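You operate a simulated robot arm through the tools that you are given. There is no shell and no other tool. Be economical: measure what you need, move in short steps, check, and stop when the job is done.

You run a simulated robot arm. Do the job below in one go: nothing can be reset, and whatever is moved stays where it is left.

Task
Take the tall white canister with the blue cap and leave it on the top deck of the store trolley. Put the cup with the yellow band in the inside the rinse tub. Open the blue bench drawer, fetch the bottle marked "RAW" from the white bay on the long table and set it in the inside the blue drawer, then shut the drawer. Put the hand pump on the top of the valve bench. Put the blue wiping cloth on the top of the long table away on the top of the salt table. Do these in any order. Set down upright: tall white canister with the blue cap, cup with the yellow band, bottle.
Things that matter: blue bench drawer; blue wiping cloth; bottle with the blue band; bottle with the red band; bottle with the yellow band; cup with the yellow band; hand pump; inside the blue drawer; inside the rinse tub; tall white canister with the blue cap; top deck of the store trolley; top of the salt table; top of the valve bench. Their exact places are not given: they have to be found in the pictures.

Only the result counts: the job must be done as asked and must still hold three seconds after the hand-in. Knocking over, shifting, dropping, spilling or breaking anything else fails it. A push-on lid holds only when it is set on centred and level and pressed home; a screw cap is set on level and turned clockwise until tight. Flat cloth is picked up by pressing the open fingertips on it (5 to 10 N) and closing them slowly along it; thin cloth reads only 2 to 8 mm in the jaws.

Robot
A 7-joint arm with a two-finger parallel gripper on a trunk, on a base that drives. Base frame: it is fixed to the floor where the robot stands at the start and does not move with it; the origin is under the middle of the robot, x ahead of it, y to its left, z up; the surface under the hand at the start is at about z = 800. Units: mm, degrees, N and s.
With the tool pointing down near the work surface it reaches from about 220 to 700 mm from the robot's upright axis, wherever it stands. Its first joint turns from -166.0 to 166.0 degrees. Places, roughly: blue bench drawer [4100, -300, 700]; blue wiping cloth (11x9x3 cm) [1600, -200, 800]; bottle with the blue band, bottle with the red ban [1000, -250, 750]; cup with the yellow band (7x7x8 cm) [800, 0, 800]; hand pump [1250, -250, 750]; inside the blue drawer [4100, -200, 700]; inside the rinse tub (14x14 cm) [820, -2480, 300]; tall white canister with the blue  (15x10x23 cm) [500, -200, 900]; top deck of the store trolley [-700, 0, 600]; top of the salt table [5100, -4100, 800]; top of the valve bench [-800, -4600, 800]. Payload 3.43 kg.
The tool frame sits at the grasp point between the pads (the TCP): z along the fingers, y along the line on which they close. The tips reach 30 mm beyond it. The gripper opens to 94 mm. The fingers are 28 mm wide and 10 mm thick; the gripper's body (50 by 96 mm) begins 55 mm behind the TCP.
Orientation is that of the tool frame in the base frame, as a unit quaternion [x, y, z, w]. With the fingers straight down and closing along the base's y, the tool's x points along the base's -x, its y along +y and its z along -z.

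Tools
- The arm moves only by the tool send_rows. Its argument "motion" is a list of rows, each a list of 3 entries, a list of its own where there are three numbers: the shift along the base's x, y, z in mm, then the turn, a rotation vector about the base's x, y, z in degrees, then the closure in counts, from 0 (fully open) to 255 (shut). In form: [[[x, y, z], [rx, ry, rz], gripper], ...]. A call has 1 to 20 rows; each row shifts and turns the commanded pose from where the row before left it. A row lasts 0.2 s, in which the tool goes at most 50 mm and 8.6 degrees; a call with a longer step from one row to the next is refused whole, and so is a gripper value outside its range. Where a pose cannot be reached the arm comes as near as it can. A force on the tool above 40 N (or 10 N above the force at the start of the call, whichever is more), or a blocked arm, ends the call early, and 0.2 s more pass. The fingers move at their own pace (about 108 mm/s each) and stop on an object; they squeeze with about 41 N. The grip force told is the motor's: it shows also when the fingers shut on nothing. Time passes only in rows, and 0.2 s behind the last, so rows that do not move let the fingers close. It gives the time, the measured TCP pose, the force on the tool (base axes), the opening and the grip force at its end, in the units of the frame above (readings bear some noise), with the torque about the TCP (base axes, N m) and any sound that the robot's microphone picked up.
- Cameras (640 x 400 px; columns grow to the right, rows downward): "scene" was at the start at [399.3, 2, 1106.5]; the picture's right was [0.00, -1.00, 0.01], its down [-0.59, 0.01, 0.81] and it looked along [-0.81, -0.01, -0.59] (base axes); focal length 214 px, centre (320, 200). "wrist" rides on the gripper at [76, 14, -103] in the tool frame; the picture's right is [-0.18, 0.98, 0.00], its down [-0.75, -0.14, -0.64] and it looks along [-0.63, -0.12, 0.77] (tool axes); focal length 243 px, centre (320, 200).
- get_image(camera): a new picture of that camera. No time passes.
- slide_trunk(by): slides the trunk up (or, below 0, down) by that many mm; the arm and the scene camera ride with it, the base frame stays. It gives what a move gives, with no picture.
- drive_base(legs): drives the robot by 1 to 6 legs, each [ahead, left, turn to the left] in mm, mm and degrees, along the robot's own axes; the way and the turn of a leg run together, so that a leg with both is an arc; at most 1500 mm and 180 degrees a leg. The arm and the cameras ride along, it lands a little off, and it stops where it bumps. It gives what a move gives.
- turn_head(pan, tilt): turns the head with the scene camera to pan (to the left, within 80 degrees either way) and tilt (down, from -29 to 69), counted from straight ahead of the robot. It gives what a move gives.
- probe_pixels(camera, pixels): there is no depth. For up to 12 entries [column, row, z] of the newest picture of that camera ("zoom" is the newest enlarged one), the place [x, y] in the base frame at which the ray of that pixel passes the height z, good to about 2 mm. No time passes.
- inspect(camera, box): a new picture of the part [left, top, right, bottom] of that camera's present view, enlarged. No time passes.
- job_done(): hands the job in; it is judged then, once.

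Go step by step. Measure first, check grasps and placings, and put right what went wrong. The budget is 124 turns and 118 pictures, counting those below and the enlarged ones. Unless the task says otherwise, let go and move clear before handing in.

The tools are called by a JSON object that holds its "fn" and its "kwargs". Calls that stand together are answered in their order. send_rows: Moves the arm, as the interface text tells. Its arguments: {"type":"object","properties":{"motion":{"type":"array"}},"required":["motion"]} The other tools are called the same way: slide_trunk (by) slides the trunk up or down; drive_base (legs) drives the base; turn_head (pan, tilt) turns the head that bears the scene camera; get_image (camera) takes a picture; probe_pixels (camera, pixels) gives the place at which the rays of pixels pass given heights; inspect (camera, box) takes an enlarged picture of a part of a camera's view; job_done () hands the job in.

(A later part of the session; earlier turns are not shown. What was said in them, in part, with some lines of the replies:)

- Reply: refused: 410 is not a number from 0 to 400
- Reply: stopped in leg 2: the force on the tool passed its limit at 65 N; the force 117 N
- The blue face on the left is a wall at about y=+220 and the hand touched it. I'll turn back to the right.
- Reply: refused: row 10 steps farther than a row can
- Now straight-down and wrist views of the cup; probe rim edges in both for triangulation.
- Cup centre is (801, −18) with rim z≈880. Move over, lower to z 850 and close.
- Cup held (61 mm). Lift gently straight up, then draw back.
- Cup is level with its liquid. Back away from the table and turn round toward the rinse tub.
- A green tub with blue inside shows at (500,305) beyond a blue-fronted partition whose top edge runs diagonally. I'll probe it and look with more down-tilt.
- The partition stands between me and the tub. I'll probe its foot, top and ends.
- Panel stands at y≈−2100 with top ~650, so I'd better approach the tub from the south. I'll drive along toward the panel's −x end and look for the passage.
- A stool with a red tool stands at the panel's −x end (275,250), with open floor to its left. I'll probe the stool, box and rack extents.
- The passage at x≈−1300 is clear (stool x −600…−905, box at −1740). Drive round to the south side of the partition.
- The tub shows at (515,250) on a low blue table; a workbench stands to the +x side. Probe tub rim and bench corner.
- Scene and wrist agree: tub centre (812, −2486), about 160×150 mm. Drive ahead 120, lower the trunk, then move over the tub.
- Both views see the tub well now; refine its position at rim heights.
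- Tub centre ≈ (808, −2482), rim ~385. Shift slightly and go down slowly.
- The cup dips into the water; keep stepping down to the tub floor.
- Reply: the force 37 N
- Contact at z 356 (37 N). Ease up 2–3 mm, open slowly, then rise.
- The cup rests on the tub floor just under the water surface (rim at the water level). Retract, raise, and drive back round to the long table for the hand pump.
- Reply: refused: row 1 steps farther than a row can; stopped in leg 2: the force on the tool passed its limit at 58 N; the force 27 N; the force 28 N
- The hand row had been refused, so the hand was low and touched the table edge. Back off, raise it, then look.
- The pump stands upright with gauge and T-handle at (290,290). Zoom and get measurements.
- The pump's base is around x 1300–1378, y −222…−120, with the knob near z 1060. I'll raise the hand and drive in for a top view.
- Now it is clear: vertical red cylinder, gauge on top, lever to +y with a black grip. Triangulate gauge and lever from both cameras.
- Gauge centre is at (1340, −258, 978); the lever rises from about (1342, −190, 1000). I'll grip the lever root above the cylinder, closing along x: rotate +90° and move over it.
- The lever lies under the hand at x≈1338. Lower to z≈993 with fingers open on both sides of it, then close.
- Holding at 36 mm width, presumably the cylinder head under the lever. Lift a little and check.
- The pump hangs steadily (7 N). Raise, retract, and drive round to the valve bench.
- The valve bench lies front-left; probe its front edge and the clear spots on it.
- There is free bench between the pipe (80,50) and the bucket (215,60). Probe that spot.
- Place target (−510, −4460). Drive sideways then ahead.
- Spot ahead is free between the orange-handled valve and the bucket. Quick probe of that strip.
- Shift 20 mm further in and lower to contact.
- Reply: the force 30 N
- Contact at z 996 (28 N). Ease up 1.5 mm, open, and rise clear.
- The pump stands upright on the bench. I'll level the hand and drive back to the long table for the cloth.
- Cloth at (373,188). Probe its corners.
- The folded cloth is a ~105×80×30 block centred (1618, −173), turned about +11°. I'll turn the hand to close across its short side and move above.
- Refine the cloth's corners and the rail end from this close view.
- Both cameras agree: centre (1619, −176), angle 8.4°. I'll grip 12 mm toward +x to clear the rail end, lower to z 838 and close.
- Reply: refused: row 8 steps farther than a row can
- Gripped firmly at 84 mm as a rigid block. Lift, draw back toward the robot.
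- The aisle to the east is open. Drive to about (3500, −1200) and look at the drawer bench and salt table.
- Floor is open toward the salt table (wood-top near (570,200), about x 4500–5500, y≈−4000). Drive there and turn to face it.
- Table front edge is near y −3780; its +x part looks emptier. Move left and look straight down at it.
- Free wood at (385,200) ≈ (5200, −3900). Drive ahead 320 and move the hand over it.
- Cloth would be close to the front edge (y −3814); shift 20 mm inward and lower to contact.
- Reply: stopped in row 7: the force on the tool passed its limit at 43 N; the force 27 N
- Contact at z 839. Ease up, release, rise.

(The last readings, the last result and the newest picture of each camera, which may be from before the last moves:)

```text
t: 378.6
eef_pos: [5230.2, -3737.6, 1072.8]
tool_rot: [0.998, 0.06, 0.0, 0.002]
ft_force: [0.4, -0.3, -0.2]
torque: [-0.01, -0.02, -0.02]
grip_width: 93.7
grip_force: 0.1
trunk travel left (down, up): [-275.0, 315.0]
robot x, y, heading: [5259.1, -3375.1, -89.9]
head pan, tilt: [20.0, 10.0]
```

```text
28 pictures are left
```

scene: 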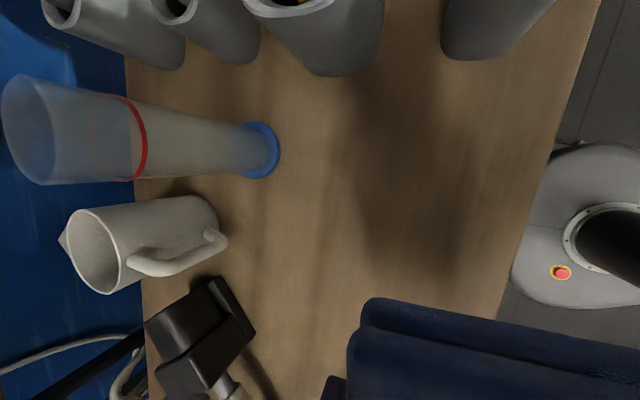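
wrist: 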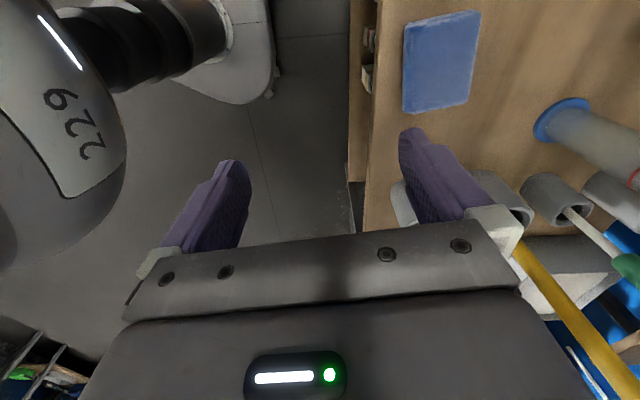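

Cloth lies flat on the salt table. Drive to in front of the blue drawer, turning the hand to face ahead.

{"fn": "send_rows", "kwargs": {"motion": [[[0, 10, 0], [0, 0, 8.3], 0], [[0, 10, 0], [0, 0, 8.3], 0], [[0, 10, 0], [0, 0, 8.3], 0], [[0, 0, 0], [0, 0, 8.3], 0], [[0, 0, 0], [0, 0, 8.3], 0], [[0, 0, 0], [0, 0, 8.3], 0], [[0, 0, 0], [0, 0, 8.3], 0], [[0, 0, 0], [0, 0, 8.3], 0], [[0, 0, 0], [0, 0, 8.3], 0], [[0, 0, 0], [0, 0, 8.4], 0], [[0, 0, 0], [0, 0, 0], 0]]}}

{"fn": "drive_base", "kwargs": {"legs": [[-1300, 0, 0], [-600, 0, 0], [0, 0, 180], [0, 1150, 0]]}}

{"fn": "turn_head", "kwargs": {"pan": 0, "tilt": -29}}

{"fn": "get_image", "kwargs": {"camera": "scene"}}

{"fn": "probe_pixels", "kwargs": {"camera": "scene", "pixels": [[320, 200, 700], [320, 100, 700], [320, 50, 700], [200, 100, 700], [440, 100, 700], [320, 100, 800]]}}

```text
t: 381.0
eef_pos: [5230.4, -3706.5, 1074.0]
tool_rot: [0.707, 0.707, 0.001, 0.001]
ft_force: [0.4, 0.5, 0.4]
torque: [-0.02, 0.02, 0.0]
grip_width: 94.2
grip_force: 0.0
trunk travel left (down, up): [-275.0, 315.0]
robot x, y, heading: [5261.2, -3374.0, -89.9]
head pan, tilt: [20.0, 10.0]
```

```text
t: 403.3
eef_pos: [4146.9, -1133.3, 1073.2]
tool_rot: [-0.704, 0.711, 0.001, -0.001]
ft_force: [-0.8, 0.7, 0.0]
torque: [-0.01, -0.02, 0.02]
grip_width: 94.0
grip_force: 0.1
trunk travel left (down, up): [-275.0, 315.0]
robot x, y, heading: [4115.7, -1462.8, 89.3]
head pan, tilt: [20.0, 10.0]
```

```text
t: 404.3
eef_pos: [4146.9, -1132.7, 1073.7]
tool_rot: [-0.704, 0.71, 0.002, -0.001]
ft_force: [0.8, 0.0, -0.4]
torque: [0.02, 0.0, -0.02]
grip_width: 93.9
grip_force: 0.1
trunk travel left (down, up): [-275.0, 315.0]
robot x, y, heading: [4113.1, -1465.5, 89.4]
head pan, tilt: [0.0, -28.6]
```

```text
27 pictures are left
```

scene: 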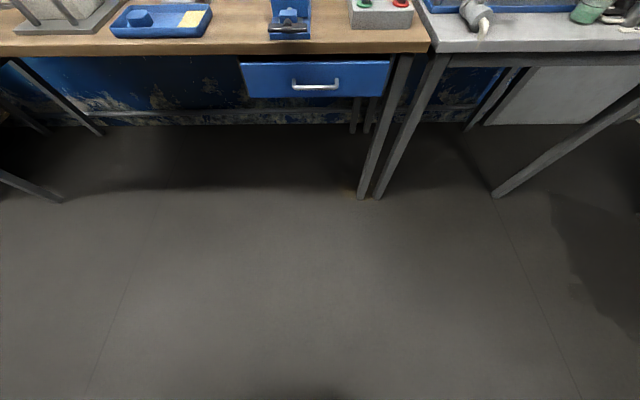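

```text
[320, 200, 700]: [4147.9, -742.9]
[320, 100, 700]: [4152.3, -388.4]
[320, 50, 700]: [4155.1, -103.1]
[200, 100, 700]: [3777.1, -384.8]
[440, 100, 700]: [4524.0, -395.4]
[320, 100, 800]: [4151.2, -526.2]
```

The blue drawer with a D-handle shows at (316,85). I'll drive closer and measure the handle.

{"fn": "drive_base", "kwargs": {"legs": [[430, 0, 0.6]]}}

{"fn": "inspect", "kwargs": {"camera": "scene", "box": [160, 80, 480, 280]}}

{"fn": "probe_pixels", "kwargs": {"camera": "scene", "pixels": [[320, 200, 700], [320, 150, 700], [320, 250, 700], [320, 200, 800], [320, 150, 800], [200, 200, 700], [440, 200, 700]]}}

```text
t: 406.9
eef_pos: [4144.7, -703.1, 1073.3]
tool_rot: [-0.707, 0.707, 0.001, -0.001]
ft_force: [0.1, 0.4, -0.8]
torque: [-0.02, -0.04, -0.05]
grip_width: 93.9
grip_force: 0.0
trunk travel left (down, up): [-275.0, 315.0]
robot x, y, heading: [4113.9, -1036.1, 90.2]
head pan, tilt: [0.0, -28.6]
```

```text
2.00 times, centred on (320, 180) of scene
```

zoom: 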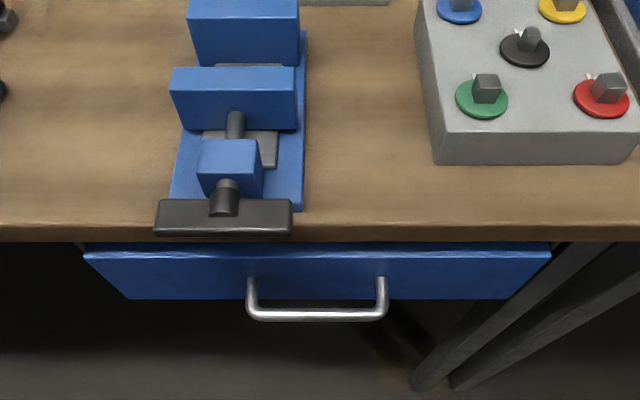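

```text
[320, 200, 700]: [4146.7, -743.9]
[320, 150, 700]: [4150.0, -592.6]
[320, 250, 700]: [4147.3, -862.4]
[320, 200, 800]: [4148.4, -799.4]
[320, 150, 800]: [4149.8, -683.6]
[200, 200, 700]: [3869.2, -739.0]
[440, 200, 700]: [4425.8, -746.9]
```

The vise bar overhangs above the handle's left half, so approach from the front. Probe via the zoom picture.

{"fn": "probe_pixels", "kwargs": {"camera": "zoom", "pixels": [[250, 310, 700], [385, 310, 700], [317, 312, 700], [317, 312, 720], [317, 312, 740], [320, 242, 770], [320, 242, 790], [320, 228, 800], [320, 298, 700], [225, 235, 830], [85, 250, 780], [550, 250, 780]]}}

{"fn": "inspect", "kwargs": {"camera": "wrist", "box": [0, 0, 640, 400]}}

```text
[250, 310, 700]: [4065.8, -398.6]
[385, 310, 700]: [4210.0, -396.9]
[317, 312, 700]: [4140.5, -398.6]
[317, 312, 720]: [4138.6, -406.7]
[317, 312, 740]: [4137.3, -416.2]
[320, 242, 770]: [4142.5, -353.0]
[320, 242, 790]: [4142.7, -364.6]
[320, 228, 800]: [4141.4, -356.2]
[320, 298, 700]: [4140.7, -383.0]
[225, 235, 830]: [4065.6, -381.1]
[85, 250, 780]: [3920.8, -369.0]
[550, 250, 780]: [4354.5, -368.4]
```

```text
1.00 times, centred on (320, 200) of wrist (not enlarged: the box is as wide or as high as the picture)
```

zoom: 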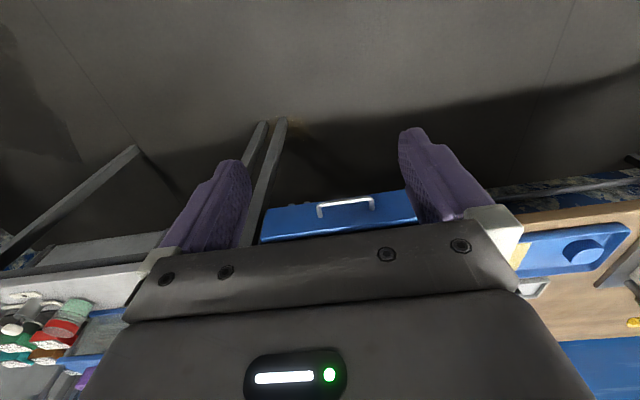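

{"fn": "probe_pixels", "kwargs": {"camera": "wrist", "pixels": [[348, 205, 700], [348, 205, 720], [348, 205, 740], [348, 205, 680], [335, 202, 700], [335, 202, 680], [320, 213, 700], [374, 204, 700]]}}

{"fn": "probe_pixels", "kwargs": {"camera": "zoom", "pixels": [[348, 203, 700], [348, 203, 720], [348, 203, 740], [335, 200, 680], [335, 200, 700], [340, 231, 770], [340, 231, 790], [340, 231, 750]]}}

```text
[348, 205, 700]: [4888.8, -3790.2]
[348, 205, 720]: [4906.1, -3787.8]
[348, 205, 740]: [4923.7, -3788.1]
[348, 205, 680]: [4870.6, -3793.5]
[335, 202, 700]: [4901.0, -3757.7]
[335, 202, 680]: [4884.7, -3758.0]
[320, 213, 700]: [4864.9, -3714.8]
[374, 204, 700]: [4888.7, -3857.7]
```

```text
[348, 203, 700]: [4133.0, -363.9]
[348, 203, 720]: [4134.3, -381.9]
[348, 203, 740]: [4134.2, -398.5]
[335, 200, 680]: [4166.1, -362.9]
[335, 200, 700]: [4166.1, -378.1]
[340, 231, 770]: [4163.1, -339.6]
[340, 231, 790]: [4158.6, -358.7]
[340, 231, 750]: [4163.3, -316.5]
```

The wrist triangulation is poor at this angle. I'll pitch the hand to point at the drawer (closing vertically), staying in front of the bench, and look from there.

{"fn": "send_rows", "kwargs": {"motion": [[[0, 13, -10], [4.62, 4.62, -4.62], 0], [[0, 13, -10], [4.62, 4.62, -4.62], 0], [[0, 13, -12], [4.62, 4.62, -4.62], 0], [[0, 13, -12], [4.62, 4.62, -4.62], 0], [[0, 13, -12], [4.62, 4.62, -4.62], 0], [[0, 13, -12], [4.62, 4.62, -4.62], 0], [[0, 13, -12], [4.62, 4.62, -4.62], 0], [[0, 13, -12], [4.62, 4.62, -4.62], 0], [[0, 13, -12], [4.62, 4.62, -4.62], 0], [[0, 13, -12], [4.62, 4.62, -4.62], 0], [[0, 13, -12], [4.62, 4.62, -4.62], 0], [[0, 13, -12], [4.62, 4.62, -4.62], 0], [[0, 13, -12], [4.62, 4.62, -4.62], 0], [[0, 13, -12], [4.62, 4.62, -4.62], 0], [[0, 13, -12], [4.62, 4.62, -4.62], 0], [[0, 0, 0], [0, 0, 0], 0]]}}

{"fn": "get_image", "kwargs": {"camera": "wrist"}}

```text
t: 410.4
eef_pos: [4144.1, -508.4, 899.1]
tool_rot: [0.001, 0.706, 0.709, 0.001]
ft_force: [-0.5, -0.3, -0.1]
torque: [-0.01, 0.0, 0.01]
grip_width: 93.7
grip_force: 0.0
trunk travel left (down, up): [-275.0, 315.0]
robot x, y, heading: [4114.0, -1034.0, 90.3]
head pan, tilt: [0.0, -28.6]
```

```text
24 pictures are left
```

wrist: 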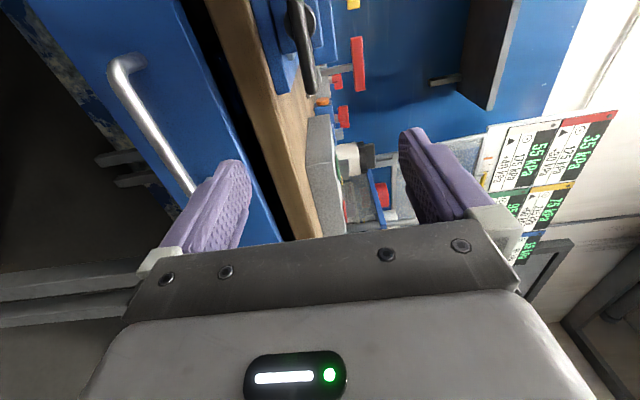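

The hand points at the drawer; image right is now up. Probe the handle bar: at what z does its ray pass y≈−405.

{"fn": "probe_pixels", "kwargs": {"camera": "wrist", "pixels": [[135, 85, 700], [135, 85, 720], [135, 85, 740], [160, 145, 700], [160, 145, 720], [160, 145, 740], [185, 185, 720], [185, 60, 780], [185, 60, 760], [75, 100, 680], [235, 60, 810], [270, 60, 850]]}}

```text
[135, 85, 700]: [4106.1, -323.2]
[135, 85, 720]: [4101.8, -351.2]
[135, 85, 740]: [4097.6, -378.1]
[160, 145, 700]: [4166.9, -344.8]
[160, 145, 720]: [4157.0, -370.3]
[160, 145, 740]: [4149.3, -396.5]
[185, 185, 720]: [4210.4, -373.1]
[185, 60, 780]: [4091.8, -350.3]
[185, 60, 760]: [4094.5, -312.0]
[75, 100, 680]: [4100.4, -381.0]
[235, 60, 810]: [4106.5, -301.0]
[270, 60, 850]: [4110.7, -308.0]
```

By the camera geometry the bar should be at z≈748. Lower the hand there with fingers half open and check.

{"fn": "send_rows", "kwargs": {"motion": [[[-4, 0, -40], [0, 0, 0], 60], [[0, 0, -40], [0, 0, 0], 120], [[0, 0, -40], [0, 0, 0], 120], [[0, 0, -31], [0, 0, 0], 120], [[0, 0, 0], [0, 0, 0], 120]]}}

{"fn": "get_image", "kwargs": {"camera": "wrist"}}

```text
t: 411.6
eef_pos: [4141.9, -508.6, 747.1]
tool_rot: [0.001, 0.705, 0.709, 0.002]
ft_force: [-0.3, 0.8, 0.0]
torque: [-0.05, 0.0, -0.03]
grip_width: 49.8
grip_force: 0.0
trunk travel left (down, up): [-275.0, 315.0]
robot x, y, heading: [4114.9, -1039.5, 90.1]
head pan, tilt: [0.0, -28.6]
```

```text
23 pictures are left
```

wrist: 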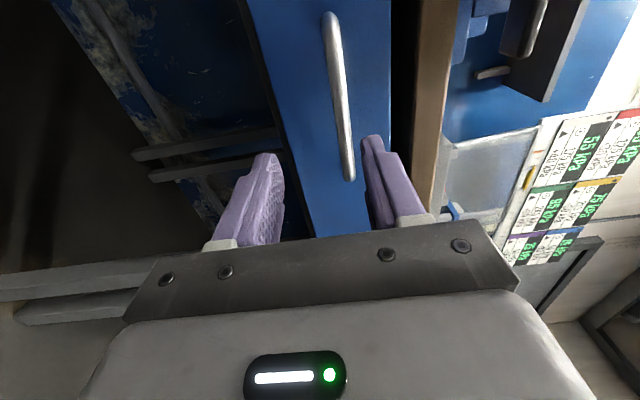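

The bar sits ~22 px right of centre, so raise 18 mm to z≈765, advance about 75 mm and check.

{"fn": "send_rows", "kwargs": {"motion": [[[0, 0, 18], [0, 0, 0], 120], [[0, 25, 0], [0, 0, 0], 120], [[0, 25, 0], [0, 0, 0], 120], [[0, 15, 0], [0, 0, 0], 120], [[0, 8, 0], [0, 0, 0], 120], [[0, 0, 0], [0, 0, 0], 120]]}}

{"fn": "get_image", "kwargs": {"camera": "wrist"}}

```text
t: 412.9
eef_pos: [4142.0, -435.1, 765.3]
tool_rot: [0.0, 0.706, 0.709, 0.0]
ft_force: [-0.7, -0.6, 0.1]
torque: [-0.02, 0.0, 0.0]
grip_width: 49.5
grip_force: 0.0
trunk travel left (down, up): [-275.0, 315.0]
robot x, y, heading: [4114.1, -1037.5, 90.1]
head pan, tilt: [0.0, -28.6]
```

```text
22 pictures are left
```

wrist: 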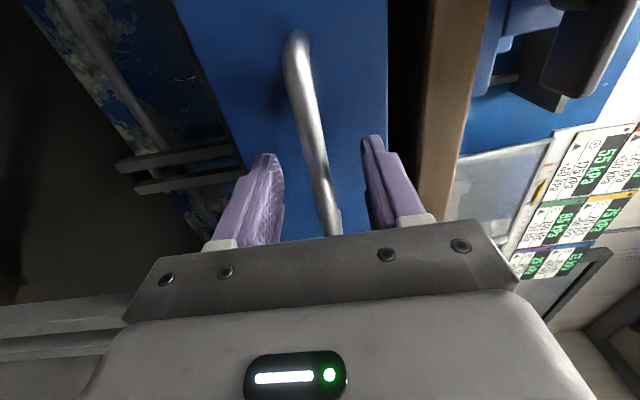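

The bar runs between the fingers at column ≈318. Advance 12 mm more and close.

{"fn": "send_rows", "kwargs": {"motion": [[[0, 6, 0], [0, 0, 0], 120], [[0, 6, 0], [0, 0, 0], 120], [[0, 0, 0], [0, 0, 0], 120], [[0, 0, 0], [0, 0, 0], 200], [[0, 0, 0], [0, 0, 0], 255], [[0, 0, 0], [0, 0, 0], 255], [[0, 0, 0], [0, 0, 0], 255]]}}

```text
t: 414.6
eef_pos: [4141.2, -423.0, 766.4]
tool_rot: [0.001, 0.705, 0.709, 0.001]
ft_force: [-0.9, 0.4, 5.9]
torque: [0.05, 0.06, -0.05]
grip_width: 16.3
grip_force: 45.1
trunk travel left (down, up): [-275.0, 315.0]
robot x, y, heading: [4115.3, -1036.9, 90.2]
head pan, tilt: [0.0, -28.6]
```

Bar gripped (16 mm). Pull the drawer by driving back a little first.

{"fn": "drive_base", "kwargs": {"legs": [[-80, 0, 0]]}}

{"fn": "get_image", "kwargs": {"camera": "wrist"}}

```text
t: 415.6
eef_pos: [4139.8, -504.5, 764.9]
tool_rot: [0.0, 0.705, 0.709, 0.002]
ft_force: [0.3, 0.3, 6.7]
torque: [-0.1, 0.1, -0.48]
grip_width: 16.4
grip_force: 45.1
trunk travel left (down, up): [-275.0, 315.0]
robot x, y, heading: [4114.6, -1115.3, 90.1]
head pan, tilt: [0.0, -28.6]
```

```text
21 pictures are left
```

wrist: 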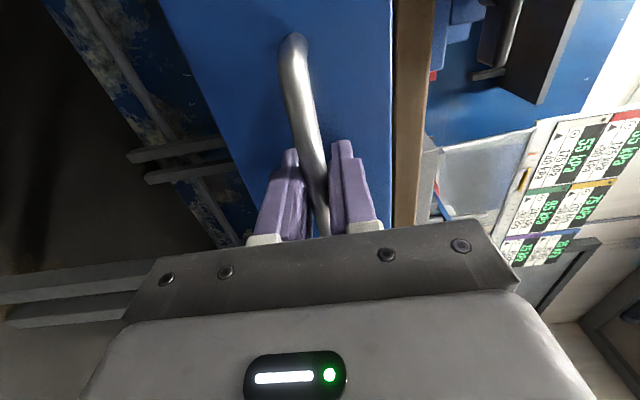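

The drawer follows. Pull another 160 mm.

{"fn": "drive_base", "kwargs": {"legs": [[-160, 0, 0]]}}

```text
t: 417.0
eef_pos: [4140.3, -664.1, 763.7]
tool_rot: [0.0, 0.705, 0.709, 0.001]
ft_force: [-5.1, -1.2, 7.2]
torque: [-0.07, 0.11, -0.16]
grip_width: 16.4
grip_force: 44.8
trunk travel left (down, up): [-275.0, 315.0]
robot x, y, heading: [4116.9, -1278.4, 90.2]
head pan, tilt: [0.0, -28.6]
```

Drawer is open ~240 mm. Release, back off, and turn the hand down again.

{"fn": "send_rows", "kwargs": {"motion": [[[0, 0, 0], [0, 0, 0], 150], [[0, 0, 0], [0, 0, 0], 120], [[0, 0, 0], [0, 0, 0], 120], [[0, -20, 0], [0, 0, 0], 120], [[0, -30, 0], [0, 0, 0], 120], [[0, -30, 0], [0, 0, 0], 120], [[0, 0, 0], [0, 0, 0], 120]]}}

{"fn": "drive_base", "kwargs": {"legs": [[-120, 0, 0]]}}

{"fn": "send_rows", "kwargs": {"motion": [[[0, 0, 30], [0, 0, 0], 0], [[0, -8, 25], [-4.62, -4.62, 4.62], 0], [[0, -8, 25], [-4.62, -4.62, 4.62], 0], [[0, -8, 25], [-4.62, -4.62, 4.62], 0], [[0, -8, 25], [-4.62, -4.62, 4.62], 0], [[0, -8, 25], [-4.62, -4.62, 4.62], 0], [[0, -8, 25], [-4.62, -4.62, 4.62], 0], [[0, -8, 25], [-4.62, -4.62, 4.62], 0], [[0, -8, 25], [-4.62, -4.62, 4.62], 0], [[0, -8, 25], [-4.62, -4.62, 4.62], 0], [[0, -8, 25], [-4.62, -4.62, 4.62], 0], [[0, -8, 20], [-4.62, -4.62, 4.62], 0], [[0, -8, 10], [-4.62, -4.62, 4.62], 0], [[0, -8, 0], [-4.62, -4.62, 4.62], 0], [[0, -8, 0], [-4.62, -4.62, 4.62], 0], [[0, -8, 0], [-4.62, -4.62, 4.62], 0], [[0, 0, 0], [0, 0, 0], 0]]}}

{"fn": "drive_base", "kwargs": {"legs": [[250, 0, 0]]}}

{"fn": "get_image", "kwargs": {"camera": "scene"}}

```text
t: 418.6
eef_pos: [4141.0, -743.8, 765.0]
tool_rot: [-0.001, 0.705, 0.709, 0.001]
ft_force: [0.9, -0.4, 0.8]
torque: [0.03, -0.01, 0.0]
grip_width: 49.8
grip_force: 0.1
trunk travel left (down, up): [-275.0, 315.0]
robot x, y, heading: [4118.1, -1277.9, 90.5]
head pan, tilt: [0.0, -28.6]
```

```text
t: 419.9
eef_pos: [4142.6, -864.5, 765.1]
tool_rot: [-0.001, 0.706, 0.708, 0.001]
ft_force: [-0.6, -0.2, -0.3]
torque: [0.01, 0.0, 0.0]
grip_width: 50.0
grip_force: 0.1
trunk travel left (down, up): [-275.0, 315.0]
robot x, y, heading: [4117.5, -1399.1, 90.0]
head pan, tilt: [0.0, -28.6]
```

```text
t: 423.5
eef_pos: [4142.6, -983.3, 1074.5]
tool_rot: [0.708, -0.706, -0.001, 0.001]
ft_force: [-0.5, -0.3, -0.1]
torque: [0.02, -0.01, 0.0]
grip_width: 94.0
grip_force: 0.0
trunk travel left (down, up): [-275.0, 315.0]
robot x, y, heading: [4112.4, -1399.2, 90.0]
head pan, tilt: [0.0, -28.6]
```

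```text
t: 425.3
eef_pos: [4140.2, -732.3, 1075.0]
tool_rot: [0.709, -0.705, -0.003, 0.001]
ft_force: [0.0, 0.2, 0.6]
torque: [-0.02, -0.01, 0.0]
grip_width: 93.8
grip_force: 0.0
trunk travel left (down, up): [-275.0, 315.0]
robot x, y, heading: [4118.7, -1144.8, 90.3]
head pan, tilt: [0.0, -28.6]
```

```text
20 pictures are left
```

scene: 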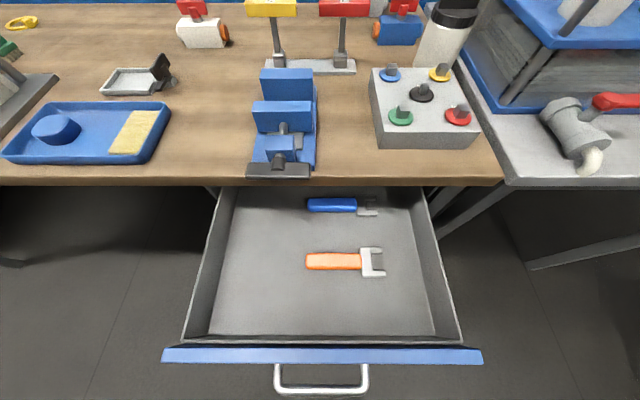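

The drawer is open with two wrenches inside; free area at lower-left (255,295). Probe now, then fetch the bottle.

{"fn": "probe_pixels", "kwargs": {"camera": "scene", "pixels": [[208, 335, 690], [435, 335, 690], [258, 295, 690], [305, 262, 690], [238, 190, 690], [165, 352, 800], [480, 352, 800], [165, 352, 780], [320, 375, 765], [250, 183, 850], [208, 335, 720], [258, 295, 720]]}}

{"fn": "drive_base", "kwargs": {"legs": [[-250, 0, 0], [0, 1500, 0], [0, 1500, 0], [0, 310, 0]]}}

```text
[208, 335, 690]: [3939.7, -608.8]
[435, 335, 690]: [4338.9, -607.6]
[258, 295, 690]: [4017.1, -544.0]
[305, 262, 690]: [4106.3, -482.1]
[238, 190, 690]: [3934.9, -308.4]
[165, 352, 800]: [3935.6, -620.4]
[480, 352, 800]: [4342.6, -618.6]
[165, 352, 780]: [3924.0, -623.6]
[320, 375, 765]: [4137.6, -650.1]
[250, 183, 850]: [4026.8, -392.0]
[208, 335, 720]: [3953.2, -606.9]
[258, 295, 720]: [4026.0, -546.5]
```

```text
t: 442.8
eef_pos: [838.2, -1032.0, 1073.8]
tool_rot: [0.717, -0.697, -0.002, 0.001]
ft_force: [0.9, 0.3, -0.1]
torque: [0.0, -0.02, -0.01]
grip_width: 93.7
grip_force: 0.0
trunk travel left (down, up): [-275.0, 315.0]
robot x, y, heading: [824.5, -1447.4, 91.5]
head pan, tilt: [0.0, -28.6]
```

Drive up to the table above the RAW bottle and look straight down.

{"fn": "drive_base", "kwargs": {"legs": [[660, 0, -1.3]]}}

{"fn": "turn_head", "kwargs": {"pan": 0, "tilt": 0}}

{"fn": "get_image", "kwargs": {"camera": "scene"}}

{"fn": "get_image", "kwargs": {"camera": "wrist"}}

```text
t: 446.4
eef_pos: [838.3, -368.8, 1073.9]
tool_rot: [0.708, -0.706, -0.002, 0.0]
ft_force: [-0.1, -0.6, 1.2]
torque: [0.02, 0.0, -0.03]
grip_width: 94.0
grip_force: 0.0
trunk travel left (down, up): [-275.0, 315.0]
robot x, y, heading: [814.7, -781.8, 90.2]
head pan, tilt: [0.0, -28.6]
```

```text
t: 447.4
eef_pos: [838.6, -369.6, 1074.9]
tool_rot: [0.708, -0.706, -0.003, 0.0]
ft_force: [-0.2, 0.9, 0.8]
torque: [0.01, 0.02, 0.01]
grip_width: 94.3
grip_force: 0.1
trunk travel left (down, up): [-275.0, 315.0]
robot x, y, heading: [810.9, -782.6, 90.2]
head pan, tilt: [0.0, 0.0]
```

```text
19 pictures are left
```

scene: 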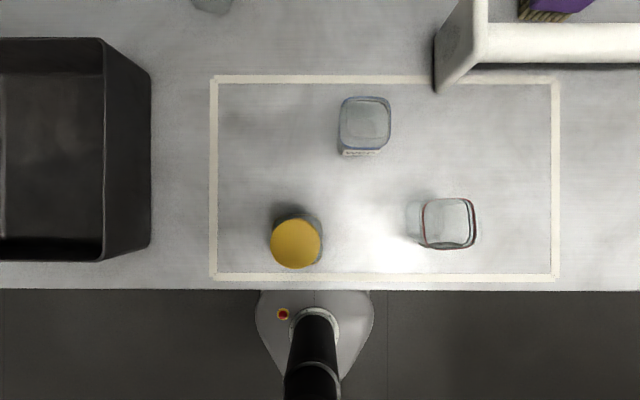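

```text
18 pictures are left
```

wrist: 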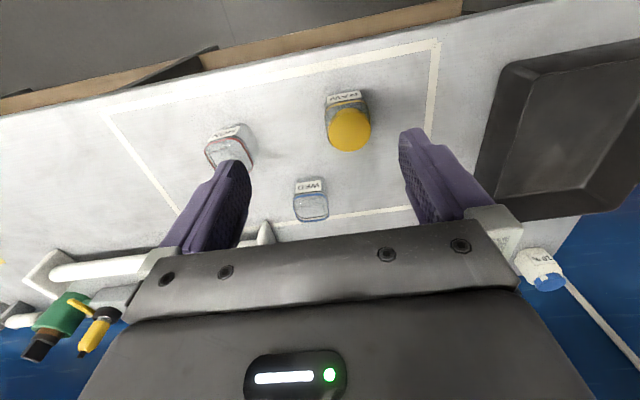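

Triangulate the yellow cap: scene (296,243), wrist (350,130).

{"fn": "probe_pixels", "kwargs": {"camera": "scene", "pixels": [[296, 243, 880], [296, 243, 900], [296, 243, 920], [270, 243, 900], [322, 243, 900], [322, 228, 850], [272, 215, 820], [300, 206, 820]]}}

{"fn": "probe_pixels", "kwargs": {"camera": "wrist", "pixels": [[350, 130, 880], [350, 130, 900], [350, 130, 920], [326, 104, 830], [368, 100, 830], [345, 92, 810]]}}

{"fn": "inspect", "kwargs": {"camera": "wrist", "box": [290, 70, 418, 170]}}

```text
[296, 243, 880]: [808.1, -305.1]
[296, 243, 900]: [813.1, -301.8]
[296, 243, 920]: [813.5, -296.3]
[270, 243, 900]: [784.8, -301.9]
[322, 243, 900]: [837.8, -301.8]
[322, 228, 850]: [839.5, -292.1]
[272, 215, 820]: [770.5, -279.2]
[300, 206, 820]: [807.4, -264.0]
```

```text
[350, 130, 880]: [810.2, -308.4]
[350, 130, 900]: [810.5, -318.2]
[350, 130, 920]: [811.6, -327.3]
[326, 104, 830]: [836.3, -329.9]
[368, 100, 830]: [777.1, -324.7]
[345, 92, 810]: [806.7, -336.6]
```

```text
4.00 times, centred on (354, 120) of wrist
```

zoom: 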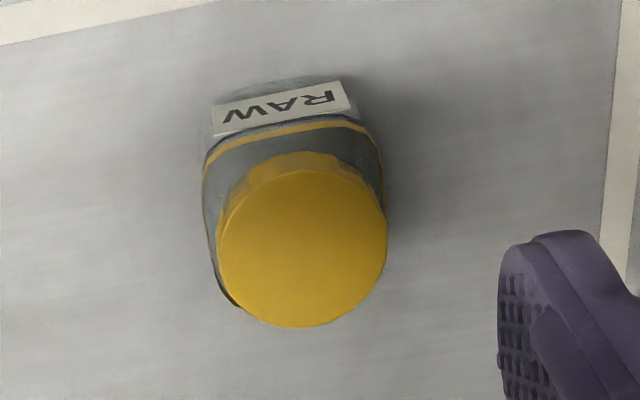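

Cap centre (809, −306), top z≈880; body ~60 mm wide. Lower over it to z 845, closing along x.

{"fn": "send_rows", "kwargs": {"motion": [[[-15, 32, -20], [0, 0, 0], 0], [[-15, 31, -30], [0, 0, 0], 0], [[0, 0, -40], [0, 0, 0], 0], [[0, 0, -45], [0, 0, 0], 0], [[0, 0, -40], [0, 0, 0], 0], [[0, 0, -30], [0, 0, 0], 0], [[0, 0, -15], [0, 0, 0], 0], [[0, 0, -9], [0, 0, 0], 0], [[0, 0, 0], [0, 0, 0], 0], [[0, 0, 0], [0, 0, 0], 40], [[0, 0, 0], [0, 0, 0], 70], [[0, 0, 0], [0, 0, 0], 100], [[0, 0, 0], [0, 0, 0], 150], [[0, 0, 0], [0, 0, 0], 150]]}}

{"fn": "get_image", "kwargs": {"camera": "wrist"}}

```text
t: 450.4
eef_pos: [808.3, -306.6, 845.4]
tool_rot: [0.708, -0.706, -0.001, 0.001]
ft_force: [1.2, -0.6, -0.5]
torque: [0.01, -0.03, -0.02]
grip_width: 63.5
grip_force: 41.2
trunk travel left (down, up): [-275.0, 315.0]
robot x, y, heading: [812.2, -783.5, 90.2]
head pan, tilt: [0.0, 0.0]
```

```text
16 pictures are left
```

wrist: 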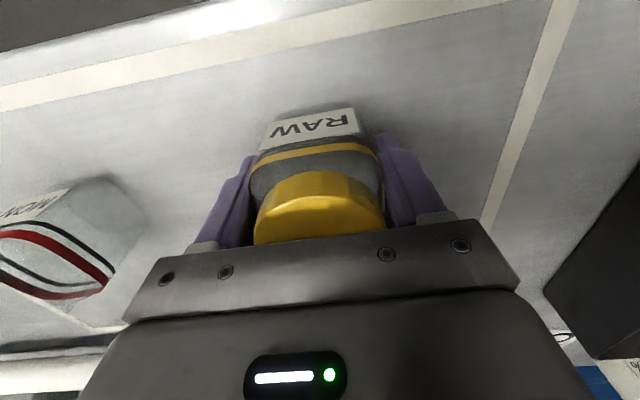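

RAW bottle gripped at 63.5 mm. Lift and draw back.

{"fn": "send_rows", "kwargs": {"motion": [[[0, 0, 5], [0, 0, 0], 150], [[0, 0, 15], [0, 0, 0], 150], [[0, 0, 30], [0, 0, 0], 150], [[0, 0, 40], [0, 0, 0], 150], [[0, 0, 45], [0, 0, 0], 150], [[0, 0, 45], [0, 0, 0], 150], [[0, -20, 40], [0, 0, 0], 150], [[0, -40, 15], [0, 0, 0], 150], [[0, -30, 0], [0, 0, 0], 150], [[0, 0, 0], [0, 0, 0], 150]]}}

{"fn": "drive_base", "kwargs": {"legs": [[-620, 0, 0], [0, -1500, 0], [0, -1500, 0], [0, -250, 0]]}}

```text
t: 452.6
eef_pos: [809.1, -396.1, 1080.5]
tool_rot: [0.709, -0.706, -0.001, 0.001]
ft_force: [-1.1, 0.8, -1.4]
torque: [0.02, -0.01, -0.04]
grip_width: 63.6
grip_force: 40.2
trunk travel left (down, up): [-275.0, 315.0]
robot x, y, heading: [813.2, -783.5, 90.3]
head pan, tilt: [0.0, 0.0]
```

```text
t: 471.4
eef_pos: [4018.3, -977.4, 1080.3]
tool_rot: [0.711, -0.703, -0.002, 0.001]
ft_force: [1.2, -0.7, -1.8]
torque: [-0.01, 0.02, -0.04]
grip_width: 63.8
grip_force: 41.3
trunk travel left (down, up): [-275.0, 315.0]
robot x, y, heading: [4029.2, -1362.4, 90.7]
head pan, tilt: [0.0, 0.0]
```

Drive ahead 350 and move the bottle over the free left part of the drawer.

{"fn": "drive_base", "kwargs": {"legs": [[350, 0, -0.5]]}}

{"fn": "send_rows", "kwargs": {"motion": [[[0, 30, 0], [0, 0, 0], 150], [[0, 40, 0], [0, 0, 0], 150], [[0, 30, 0], [0, 0, 0], 150], [[0, 0, 0], [0, 0, 0], 150]]}}

{"fn": "get_image", "kwargs": {"camera": "scene"}}

{"fn": "get_image", "kwargs": {"camera": "wrist"}}

```text
t: 473.6
eef_pos: [4018.8, -625.3, 1080.8]
tool_rot: [0.709, -0.705, -0.002, 0.001]
ft_force: [0.0, -0.3, -1.7]
torque: [-0.04, -0.01, 0.0]
grip_width: 63.8
grip_force: 40.6
trunk travel left (down, up): [-275.0, 315.0]
robot x, y, heading: [4020.3, -1014.6, 90.2]
head pan, tilt: [0.0, 0.0]
```

```text
t: 474.6
eef_pos: [4018.7, -525.1, 1079.9]
tool_rot: [0.708, -0.706, -0.002, 0.001]
ft_force: [-0.3, 0.4, -0.4]
torque: [-0.02, -0.02, -0.02]
grip_width: 63.5
grip_force: 41.2
trunk travel left (down, up): [-275.0, 315.0]
robot x, y, heading: [4024.8, -1012.3, 90.4]
head pan, tilt: [0.0, 0.0]
```

```text
15 pictures are left
```

scene: 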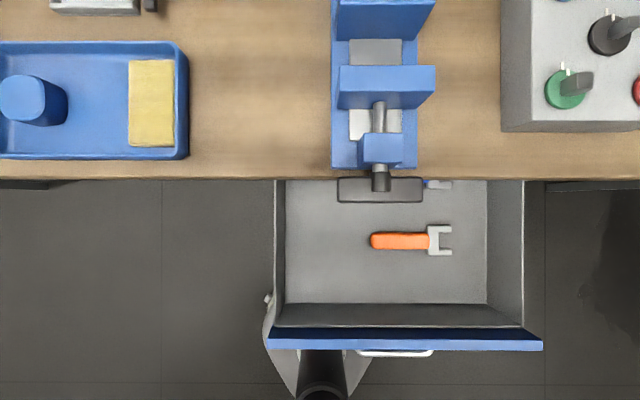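

```text
14 pictures are left
```

wrist: 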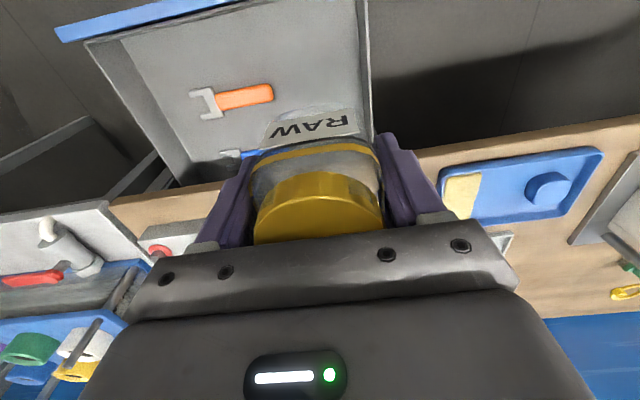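

Probe the drawer floor bounds from this overhead view.

{"fn": "probe_pixels", "kwargs": {"camera": "scene", "pixels": [[286, 250, 700], [286, 302, 700], [486, 302, 700], [370, 240, 700], [274, 250, 790], [274, 325, 790], [300, 180, 850], [340, 203, 880], [274, 325, 770], [300, 180, 800]]}}

```text
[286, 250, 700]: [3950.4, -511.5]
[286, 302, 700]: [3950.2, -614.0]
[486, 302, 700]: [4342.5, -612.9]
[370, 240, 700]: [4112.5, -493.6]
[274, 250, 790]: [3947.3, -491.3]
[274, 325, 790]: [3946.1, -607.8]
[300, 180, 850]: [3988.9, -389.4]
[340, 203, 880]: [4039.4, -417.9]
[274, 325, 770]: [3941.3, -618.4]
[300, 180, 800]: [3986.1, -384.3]
```

Bounds agree (wall x 3948, front y −611, wrench from x 4112). Lower at (4025, −540).

{"fn": "send_rows", "kwargs": {"motion": [[[6, -15, -20], [0, 0, 0], 150], [[0, 0, -40], [0, 0, 0], 150], [[0, 0, -45], [0, 0, 0], 150], [[0, 0, -45], [0, 0, 0], 150], [[0, 0, -45], [0, 0, 0], 150], [[0, 0, -45], [0, 0, 0], 150], [[0, 0, -40], [0, 0, 0], 150], [[0, 0, -25], [0, 0, 0], 150], [[0, 0, -10], [0, 0, 0], 150], [[0, 0, -5], [0, 0, 0], 150], [[0, 0, -4], [0, 0, 0], 150], [[0, 0, -3], [0, 0, 0], 150], [[0, 0, 0], [0, 0, 0], 150]]}}

```text
t: 476.1
eef_pos: [4022.0, -541.0, 851.3]
tool_rot: [0.708, -0.706, -0.005, 0.0]
ft_force: [-2.7, -18.1, 6.6]
torque: [1.83, -0.35, -0.43]
grip_width: 63.7
grip_force: 41.3
trunk travel left (down, up): [-275.0, 315.0]
robot x, y, heading: [4023.0, -1013.4, 90.2]
head pan, tilt: [0.0, 0.0]
stopped in row 7: the force on the tool passed its limit at 165 N (the readings are from after the stop); the commanded pose is now the measured one
```

Stopped by a large force at z 851. Look before doing anything else.

{"fn": "get_image", "kwargs": {"camera": "wrist"}}

{"fn": "get_image", "kwargs": {"camera": "scene"}}

```text
13 pictures are left
```

wrist: 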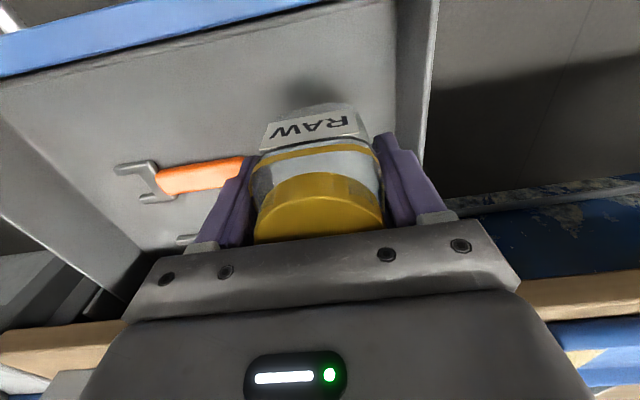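

```text
12 pictures are left
```

scene: 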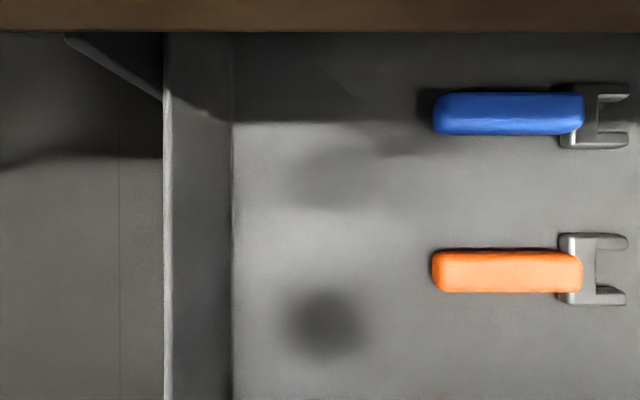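

The scene camera's head sits ~107 mm ahead of the hand at tilt 0, so it likely met the bench edge/vise. Raise straight up and compare the vise with the former view.

{"fn": "send_rows", "kwargs": {"motion": [[[0, -6, 20], [0, 0, 0], 150], [[0, -4, 40], [0, 0, 0], 150], [[0, 0, 45], [0, 0, 0], 150], [[0, 0, 45], [0, 0, 0], 150], [[0, 8, 45], [0, 0, 0], 150], [[-3, 18, 34], [0, 0, 0], 150], [[0, 0, 0], [0, 0, 0], 150]]}}

{"fn": "get_image", "kwargs": {"camera": "scene"}}

```text
t: 477.6
eef_pos: [4019.0, -523.0, 1079.4]
tool_rot: [0.708, -0.706, -0.005, -0.002]
ft_force: [-0.1, 0.7, -0.9]
torque: [0.03, -0.01, 0.01]
grip_width: 63.8
grip_force: 41.1
trunk travel left (down, up): [-275.0, 315.0]
robot x, y, heading: [4022.5, -1012.0, 90.1]
head pan, tilt: [0.0, 0.0]
```

```text
11 pictures are left
```

scene: 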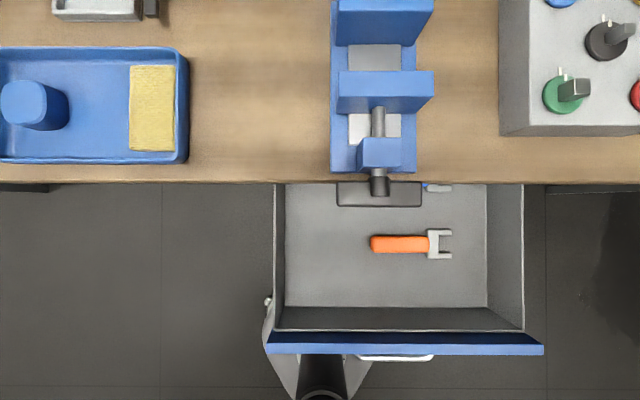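

Vise and tray are unchanged relative to the edge (uniform 4 px shift from a small hand tilt). I'll tilt the head back out of the way, level the hand, shift to (4012, −555), and lower in smaller steps.

{"fn": "turn_head", "kwargs": {"pan": 0, "tilt": 69}}

{"fn": "send_rows", "kwargs": {"motion": [[[-3, -16, -10], [0.5, 0.3, 0], 150], [[-4, -16, -20], [0, 0, 0], 150], [[0, 0, -30], [0, 0, 0], 150], [[0, 0, -30], [0, 0, 0], 150], [[0, 0, -30], [0, 0, 0], 150], [[0, 0, -30], [0, 0, 0], 150], [[0, 0, -25], [0, 0, 0], 150], [[0, 0, -20], [0, 0, 0], 150], [[0, 0, -15], [0, 0, 0], 150], [[0, 0, -10], [0, 0, 0], 150], [[0, 0, -10], [0, 0, 0], 150], [[0, 0, -10], [0, 0, 0], 150], [[0, 0, -10], [0, 0, 0], 150], [[0, 0, -10], [0, 0, 0], 150], [[0, 0, 0], [0, 0, 0], 150]]}}

```text
t: 479.1
eef_pos: [4019.2, -523.7, 1078.6]
tool_rot: [0.708, -0.706, -0.006, -0.002]
ft_force: [1.0, -0.5, -0.8]
torque: [0.0, 0.0, 0.06]
grip_width: 63.8
grip_force: 40.8
trunk travel left (down, up): [-275.0, 315.0]
robot x, y, heading: [4023.5, -1013.2, 90.2]
head pan, tilt: [0.0, 68.8]
```

```text
t: 482.2
eef_pos: [4012.6, -555.9, 820.2]
tool_rot: [0.708, -0.706, -0.012, -0.004]
ft_force: [-0.6, 0.3, -1.0]
torque: [-0.01, 0.03, -0.01]
grip_width: 63.9
grip_force: 41.2
trunk travel left (down, up): [-275.0, 315.0]
robot x, y, heading: [4026.5, -1009.3, 90.2]
head pan, tilt: [0.0, 68.8]
```

Passed freely. Correct the 1.3° hand tilt and continue down slowly to the drawer floor.

{"fn": "send_rows", "kwargs": {"motion": [[[0, 0, -5], [-1.3, -0.65, 0], 150], [[0, 0, -10], [0, 0, 0], 150], [[0, 0, -10], [0, 0, 0], 150], [[0, 0, -10], [0, 0, 0], 150], [[0, 0, -10], [0, 0, 0], 150], [[0, 0, -6], [0, 0, 0], 150], [[0, 0, -6], [0, 0, 0], 150], [[0, 0, -5], [0, 0, 0], 150], [[0, 0, -4], [0, 0, 0], 150], [[0, 0, -4], [0, 0, 0], 150], [[0, 0, 0], [0, 0, 0], 150]]}}

{"fn": "get_image", "kwargs": {"camera": "wrist"}}

```text
t: 484.6
eef_pos: [4013.3, -555.9, 751.5]
tool_rot: [0.708, -0.706, 0.001, 0.0]
ft_force: [1.4, 0.3, 34.8]
torque: [0.05, 0.1, 0.02]
grip_width: 63.9
grip_force: 40.9
trunk travel left (down, up): [-275.0, 315.0]
robot x, y, heading: [4027.0, -1012.9, 90.2]
head pan, tilt: [0.0, 68.8]
```

```text
10 pictures are left
```

wrist: 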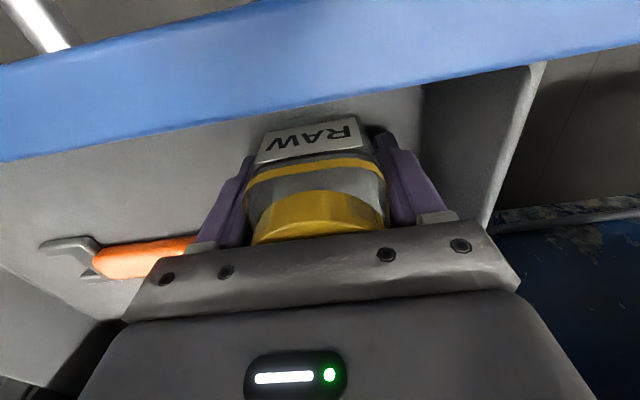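

Floor contact (35 N) at z 751.5. Ease up, release moderately, rise and back off.

{"fn": "send_rows", "kwargs": {"motion": [[[0, 0, 2], [0, 0, 0], 150], [[0, 0, 1], [0, 0, 0], 150], [[0, 0, 0], [0, 0, 0], 60], [[0, 0, 0], [0, 0, 0], 40], [[0, 0, 0], [0, 0, 0], 30], [[0, 0, 0], [0, 0, 0], 30], [[0, 0, 15], [0, 0, 0], 30], [[0, 0, 30], [0, 0, 0], 30], [[0, 0, 35], [0, 0, 0], 30], [[0, 0, 40], [0, 0, 0], 30], [[0, 0, 45], [0, 0, 0], 30], [[0, 0, 45], [0, 0, 0], 30], [[0, 0, 45], [0, 0, 0], 30], [[0, -20, 40], [0, 0, 0], 0], [[0, -40, 20], [0, 0, 0], 0], [[0, -45, 0], [0, 0, 0], 0], [[0, -40, 0], [0, 0, 0], 0], [[0, 0, 0], [0, 0, 0], 0]]}}

{"fn": "turn_head", "kwargs": {"pan": 0, "tilt": -15}}

{"fn": "get_image", "kwargs": {"camera": "scene"}}

```text
t: 488.4
eef_pos: [4012.2, -700.6, 1068.7]
tool_rot: [0.708, -0.706, 0.002, -0.001]
ft_force: [0.1, 0.1, -0.1]
torque: [-0.01, 0.0, 0.06]
grip_width: 93.9
grip_force: 0.1
trunk travel left (down, up): [-275.0, 315.0]
robot x, y, heading: [4021.2, -1010.8, 90.2]
head pan, tilt: [0.0, 68.8]
```

```text
t: 490.0
eef_pos: [4013.1, -699.7, 1067.7]
tool_rot: [0.708, -0.706, 0.002, 0.0]
ft_force: [-0.4, 0.5, -0.6]
torque: [0.0, 0.01, -0.03]
grip_width: 93.8
grip_force: 0.0
trunk travel left (down, up): [-275.0, 315.0]
robot x, y, heading: [4024.3, -1014.8, 90.1]
head pan, tilt: [0.0, -15.0]
```

```text
9 pictures are left
```

scene: 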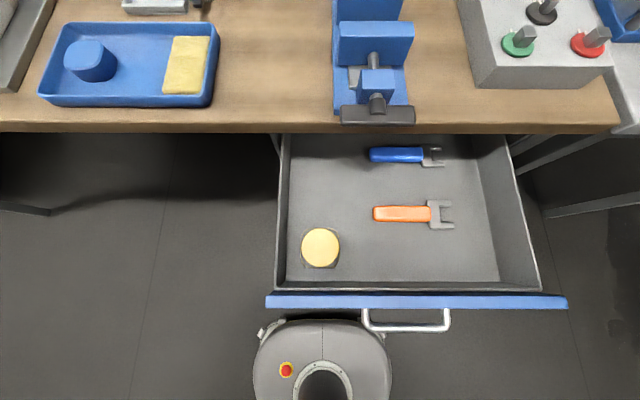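

The RAW bottle stands upright in the drawer. Now set up to regrip the handle horizontally: back off and pitch the hand as before.

{"fn": "drive_base", "kwargs": {"legs": [[-385, -94, 0]]}}

{"fn": "turn_head", "kwargs": {"pan": 0, "tilt": -29}}

```text
t: 492.5
eef_pos: [4108.7, -1088.0, 1067.3]
tool_rot: [0.709, -0.706, 0.001, 0.0]
ft_force: [0.2, 0.1, 0.1]
torque: [-0.03, -0.02, 0.01]
grip_width: 94.5
grip_force: 0.1
trunk travel left (down, up): [-275.0, 315.0]
robot x, y, heading: [4123.7, -1399.6, 90.2]
head pan, tilt: [0.0, -15.0]
```

```text
t: 493.3
eef_pos: [4108.7, -1087.5, 1068.4]
tool_rot: [0.708, -0.706, 0.001, 0.0]
ft_force: [0.3, -0.4, 0.0]
torque: [0.0, 0.0, -0.05]
grip_width: 94.1
grip_force: 0.0
trunk travel left (down, up): [-275.0, 315.0]
robot x, y, heading: [4119.4, -1400.0, 90.2]
head pan, tilt: [0.0, -28.6]
```

{"fn": "send_rows", "kwargs": {"motion": [[[11, 34, 0], [0, 0, 0], 0], [[11, 34, 0], [0, 0, 0], 0], [[11, 34, 0], [0, 0, 0], 0], [[0, 8, -20], [4.62, 4.62, -4.62], 0], [[0, 8, -20], [4.62, 4.62, -4.62], 0], [[0, 8, -20], [4.62, 4.62, -4.62], 0], [[0, 8, -20], [4.62, 4.62, -4.62], 0], [[0, 8, -20], [4.62, 4.62, -4.62], 0], [[0, 8, -20], [4.62, 4.62, -4.62], 0], [[0, 8, -20], [4.62, 4.62, -4.62], 0], [[0, 8, -20], [4.62, 4.62, -4.62], 120], [[0, 8, -20], [4.62, 4.62, -4.62], 120], [[0, 8, -20], [4.62, 4.62, -4.62], 120], [[0, 8, -20], [4.62, 4.62, -4.62], 120], [[0, 8, -20], [4.62, 4.62, -4.62], 120], [[0, 8, -20], [4.62, 4.62, -4.62], 120], [[0, 8, -20], [4.62, 4.62, -4.62], 120], [[0, 8, -23], [4.62, 4.62, -4.62], 120], [[0, 0, 0], [0, 0, 0], 120]]}}

```text
t: 497.3
eef_pos: [4141.6, -865.9, 766.6]
tool_rot: [-0.001, 0.707, 0.707, 0.001]
ft_force: [-0.2, -0.4, -1.2]
torque: [-0.05, -0.02, -0.03]
grip_width: 49.5
grip_force: 0.0
trunk travel left (down, up): [-275.0, 315.0]
robot x, y, heading: [4119.8, -1396.3, 90.4]
head pan, tilt: [0.0, -28.6]
```

The hand is level and horizontal at (4142, −866, 766). Drive ahead 125 and check the bar against the fingers.

{"fn": "drive_base", "kwargs": {"legs": [[125, 0, -0.2]]}}

{"fn": "get_image", "kwargs": {"camera": "wrist"}}

```text
t: 498.5
eef_pos: [4143.0, -740.5, 765.9]
tool_rot: [-0.002, 0.708, 0.706, 0.0]
ft_force: [0.6, 0.9, -0.1]
torque: [0.02, -0.01, 0.01]
grip_width: 49.9
grip_force: 0.0
trunk travel left (down, up): [-275.0, 315.0]
robot x, y, heading: [4118.1, -1272.7, 89.8]
head pan, tilt: [0.0, -28.6]
```

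```text
8 pictures are left
```

wrist: 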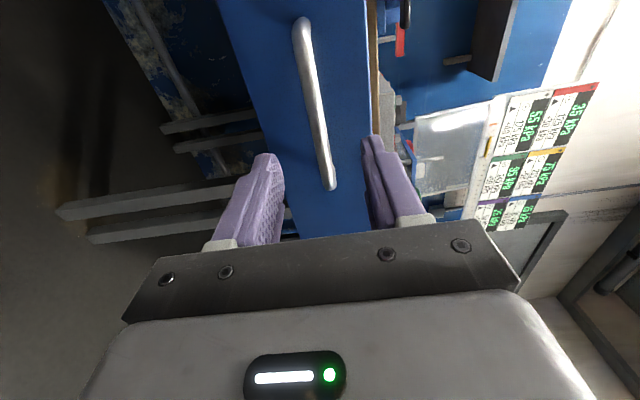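

The bar is centred (column ≈317). Advance 76 mm and close on it.

{"fn": "send_rows", "kwargs": {"motion": [[[0, 25, 0], [0, 0, 0], 120], [[0, 25, 0], [0, 0, 0], 120], [[0, 16, 0], [0, 0, 0], 120], [[0, 10, 0], [0, 0, 0], 120], [[0, 0, 0], [0, 0, 0], 120], [[0, 0, 0], [0, 0, 0], 200], [[0, 0, 0], [0, 0, 0], 255], [[0, 0, 0], [0, 0, 0], 255], [[0, 0, 0], [0, 0, 0], 255]]}}

```text
t: 500.5
eef_pos: [4142.4, -664.4, 765.2]
tool_rot: [-0.001, 0.708, 0.706, 0.001]
ft_force: [1.7, -0.7, -14.4]
torque: [0.05, 0.28, -0.31]
grip_width: 16.5
grip_force: 45.0
trunk travel left (down, up): [-275.0, 315.0]
robot x, y, heading: [4121.1, -1278.6, 90.3]
head pan, tilt: [0.0, -28.6]
```

Gripped again. Push the drawer in by driving ahead in two legs, stopping just short.

{"fn": "drive_base", "kwargs": {"legs": [[120, 0, 0]]}}

{"fn": "drive_base", "kwargs": {"legs": [[112, 0, 0]]}}

```text
t: 501.8
eef_pos: [4141.7, -543.3, 764.2]
tool_rot: [-0.001, 0.708, 0.706, 0.002]
ft_force: [3.8, 0.9, -20.9]
torque: [0.13, 0.24, 0.24]
grip_width: 16.5
grip_force: 44.9
trunk travel left (down, up): [-275.0, 315.0]
robot x, y, heading: [4117.8, -1158.9, 90.1]
head pan, tilt: [0.0, -28.6]
```

```text
t: 503.0
eef_pos: [4142.6, -429.8, 764.8]
tool_rot: [-0.001, 0.708, 0.706, 0.002]
ft_force: [2.3, 0.4, -15.1]
torque: [0.1, 0.19, 0.35]
grip_width: 16.2
grip_force: 45.4
trunk travel left (down, up): [-275.0, 315.0]
robot x, y, heading: [4115.9, -1043.7, 90.3]
head pan, tilt: [0.0, -28.6]
```

Nearly closed (−430 against −423). Push the last millimetres with the arm until it seats.

{"fn": "send_rows", "kwargs": {"motion": [[[0, 3, 0], [0, 0, 0], 255], [[0, 2, 0], [0, 0, 0], 255], [[0, 2, 0], [0, 0, 0], 255], [[0, 2, 0], [0, 0, 0], 255], [[0, 2, 0], [0, 0, 0], 255], [[0, 0, 0], [0, 0, 0], 255]]}}

```text
t: 504.4
eef_pos: [4142.6, -422.5, 764.9]
tool_rot: [0.0, 0.708, 0.706, 0.002]
ft_force: [3.1, -28.9, -9.3]
torque: [0.03, 0.22, -0.54]
grip_width: 16.2
grip_force: 44.8
trunk travel left (down, up): [-275.0, 315.0]
robot x, y, heading: [4118.4, -1041.1, 90.1]
head pan, tilt: [0.0, -28.6]
```

Seated: −29 N back-force at −422.5, the original closed position. Release and retreat, then check.

{"fn": "send_rows", "kwargs": {"motion": [[[0, 0, 0], [0, 0, 0], 180], [[0, 0, 0], [0, 0, 0], 120], [[0, 0, 0], [0, 0, 0], 120], [[0, -15, 0], [0, 0, 0], 120], [[0, -30, 0], [0, 0, 0], 120], [[0, -40, 0], [0, 0, 0], 120], [[0, 0, 0], [0, 0, 0], 120]]}}

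{"fn": "drive_base", "kwargs": {"legs": [[-200, 0, 0]]}}

{"fn": "get_image", "kwargs": {"camera": "wrist"}}

```text
t: 506.0
eef_pos: [4142.8, -505.6, 766.0]
tool_rot: [0.0, 0.708, 0.706, 0.002]
ft_force: [0.0, 0.1, -0.4]
torque: [0.0, -0.02, 0.01]
grip_width: 49.7
grip_force: 0.1
trunk travel left (down, up): [-275.0, 315.0]
robot x, y, heading: [4113.7, -1041.3, 90.2]
head pan, tilt: [0.0, -28.6]
```

```text
t: 507.6
eef_pos: [4143.6, -706.8, 766.6]
tool_rot: [-0.001, 0.707, 0.707, 0.002]
ft_force: [0.2, -0.1, -0.4]
torque: [0.0, 0.0, 0.05]
grip_width: 49.6
grip_force: 0.1
trunk travel left (down, up): [-275.0, 315.0]
robot x, y, heading: [4119.2, -1243.1, 90.2]
head pan, tilt: [0.0, -28.6]
```

```text
7 pictures are left
```

wrist: 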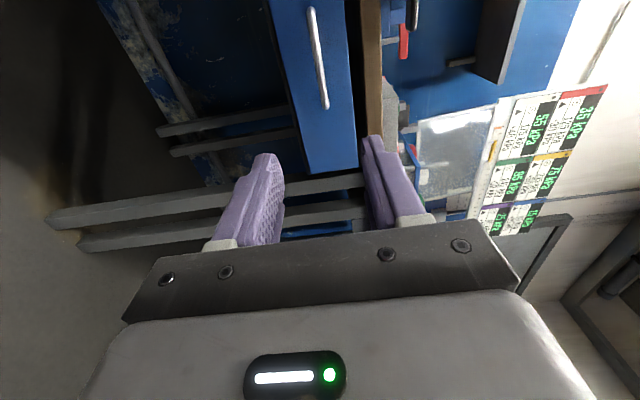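

The drawer is flush again, and the hand is clear. All five placings are done, so I hand in.

{"fn": "job_done", "kwargs": {}}

```text
The job is handed in.
```

I handed the job in with all five placings done, though I could not see the cup after placing it.

- **Canister:** it stands upright on the top deck of the store trolley.
- **Cup:** I lowered it to the floor of the rinse tub and let go with it upright. The water hid it afterwards, so I have no picture of it in place.
- **"RAW" bottle:** this was the yellow-banded one with the yellow cap. It stands upright in the blue drawer, and the drawer is shut.
- **Hand pump:** it stands on top of the valve bench.
- **Blue cloth:** it lies flat on top of the salt table.

The hand bumped three things along the way:

- **Wall:** it hit the wall beside the start position.
- **Long table:** it touched the front edge. I saw nothing displaced in later pictures.
- **Drawer bench:** it met the bench hard (165 N) while the bottle was being lowered. A before-and-after picture showed the vise and tray there unmoved.
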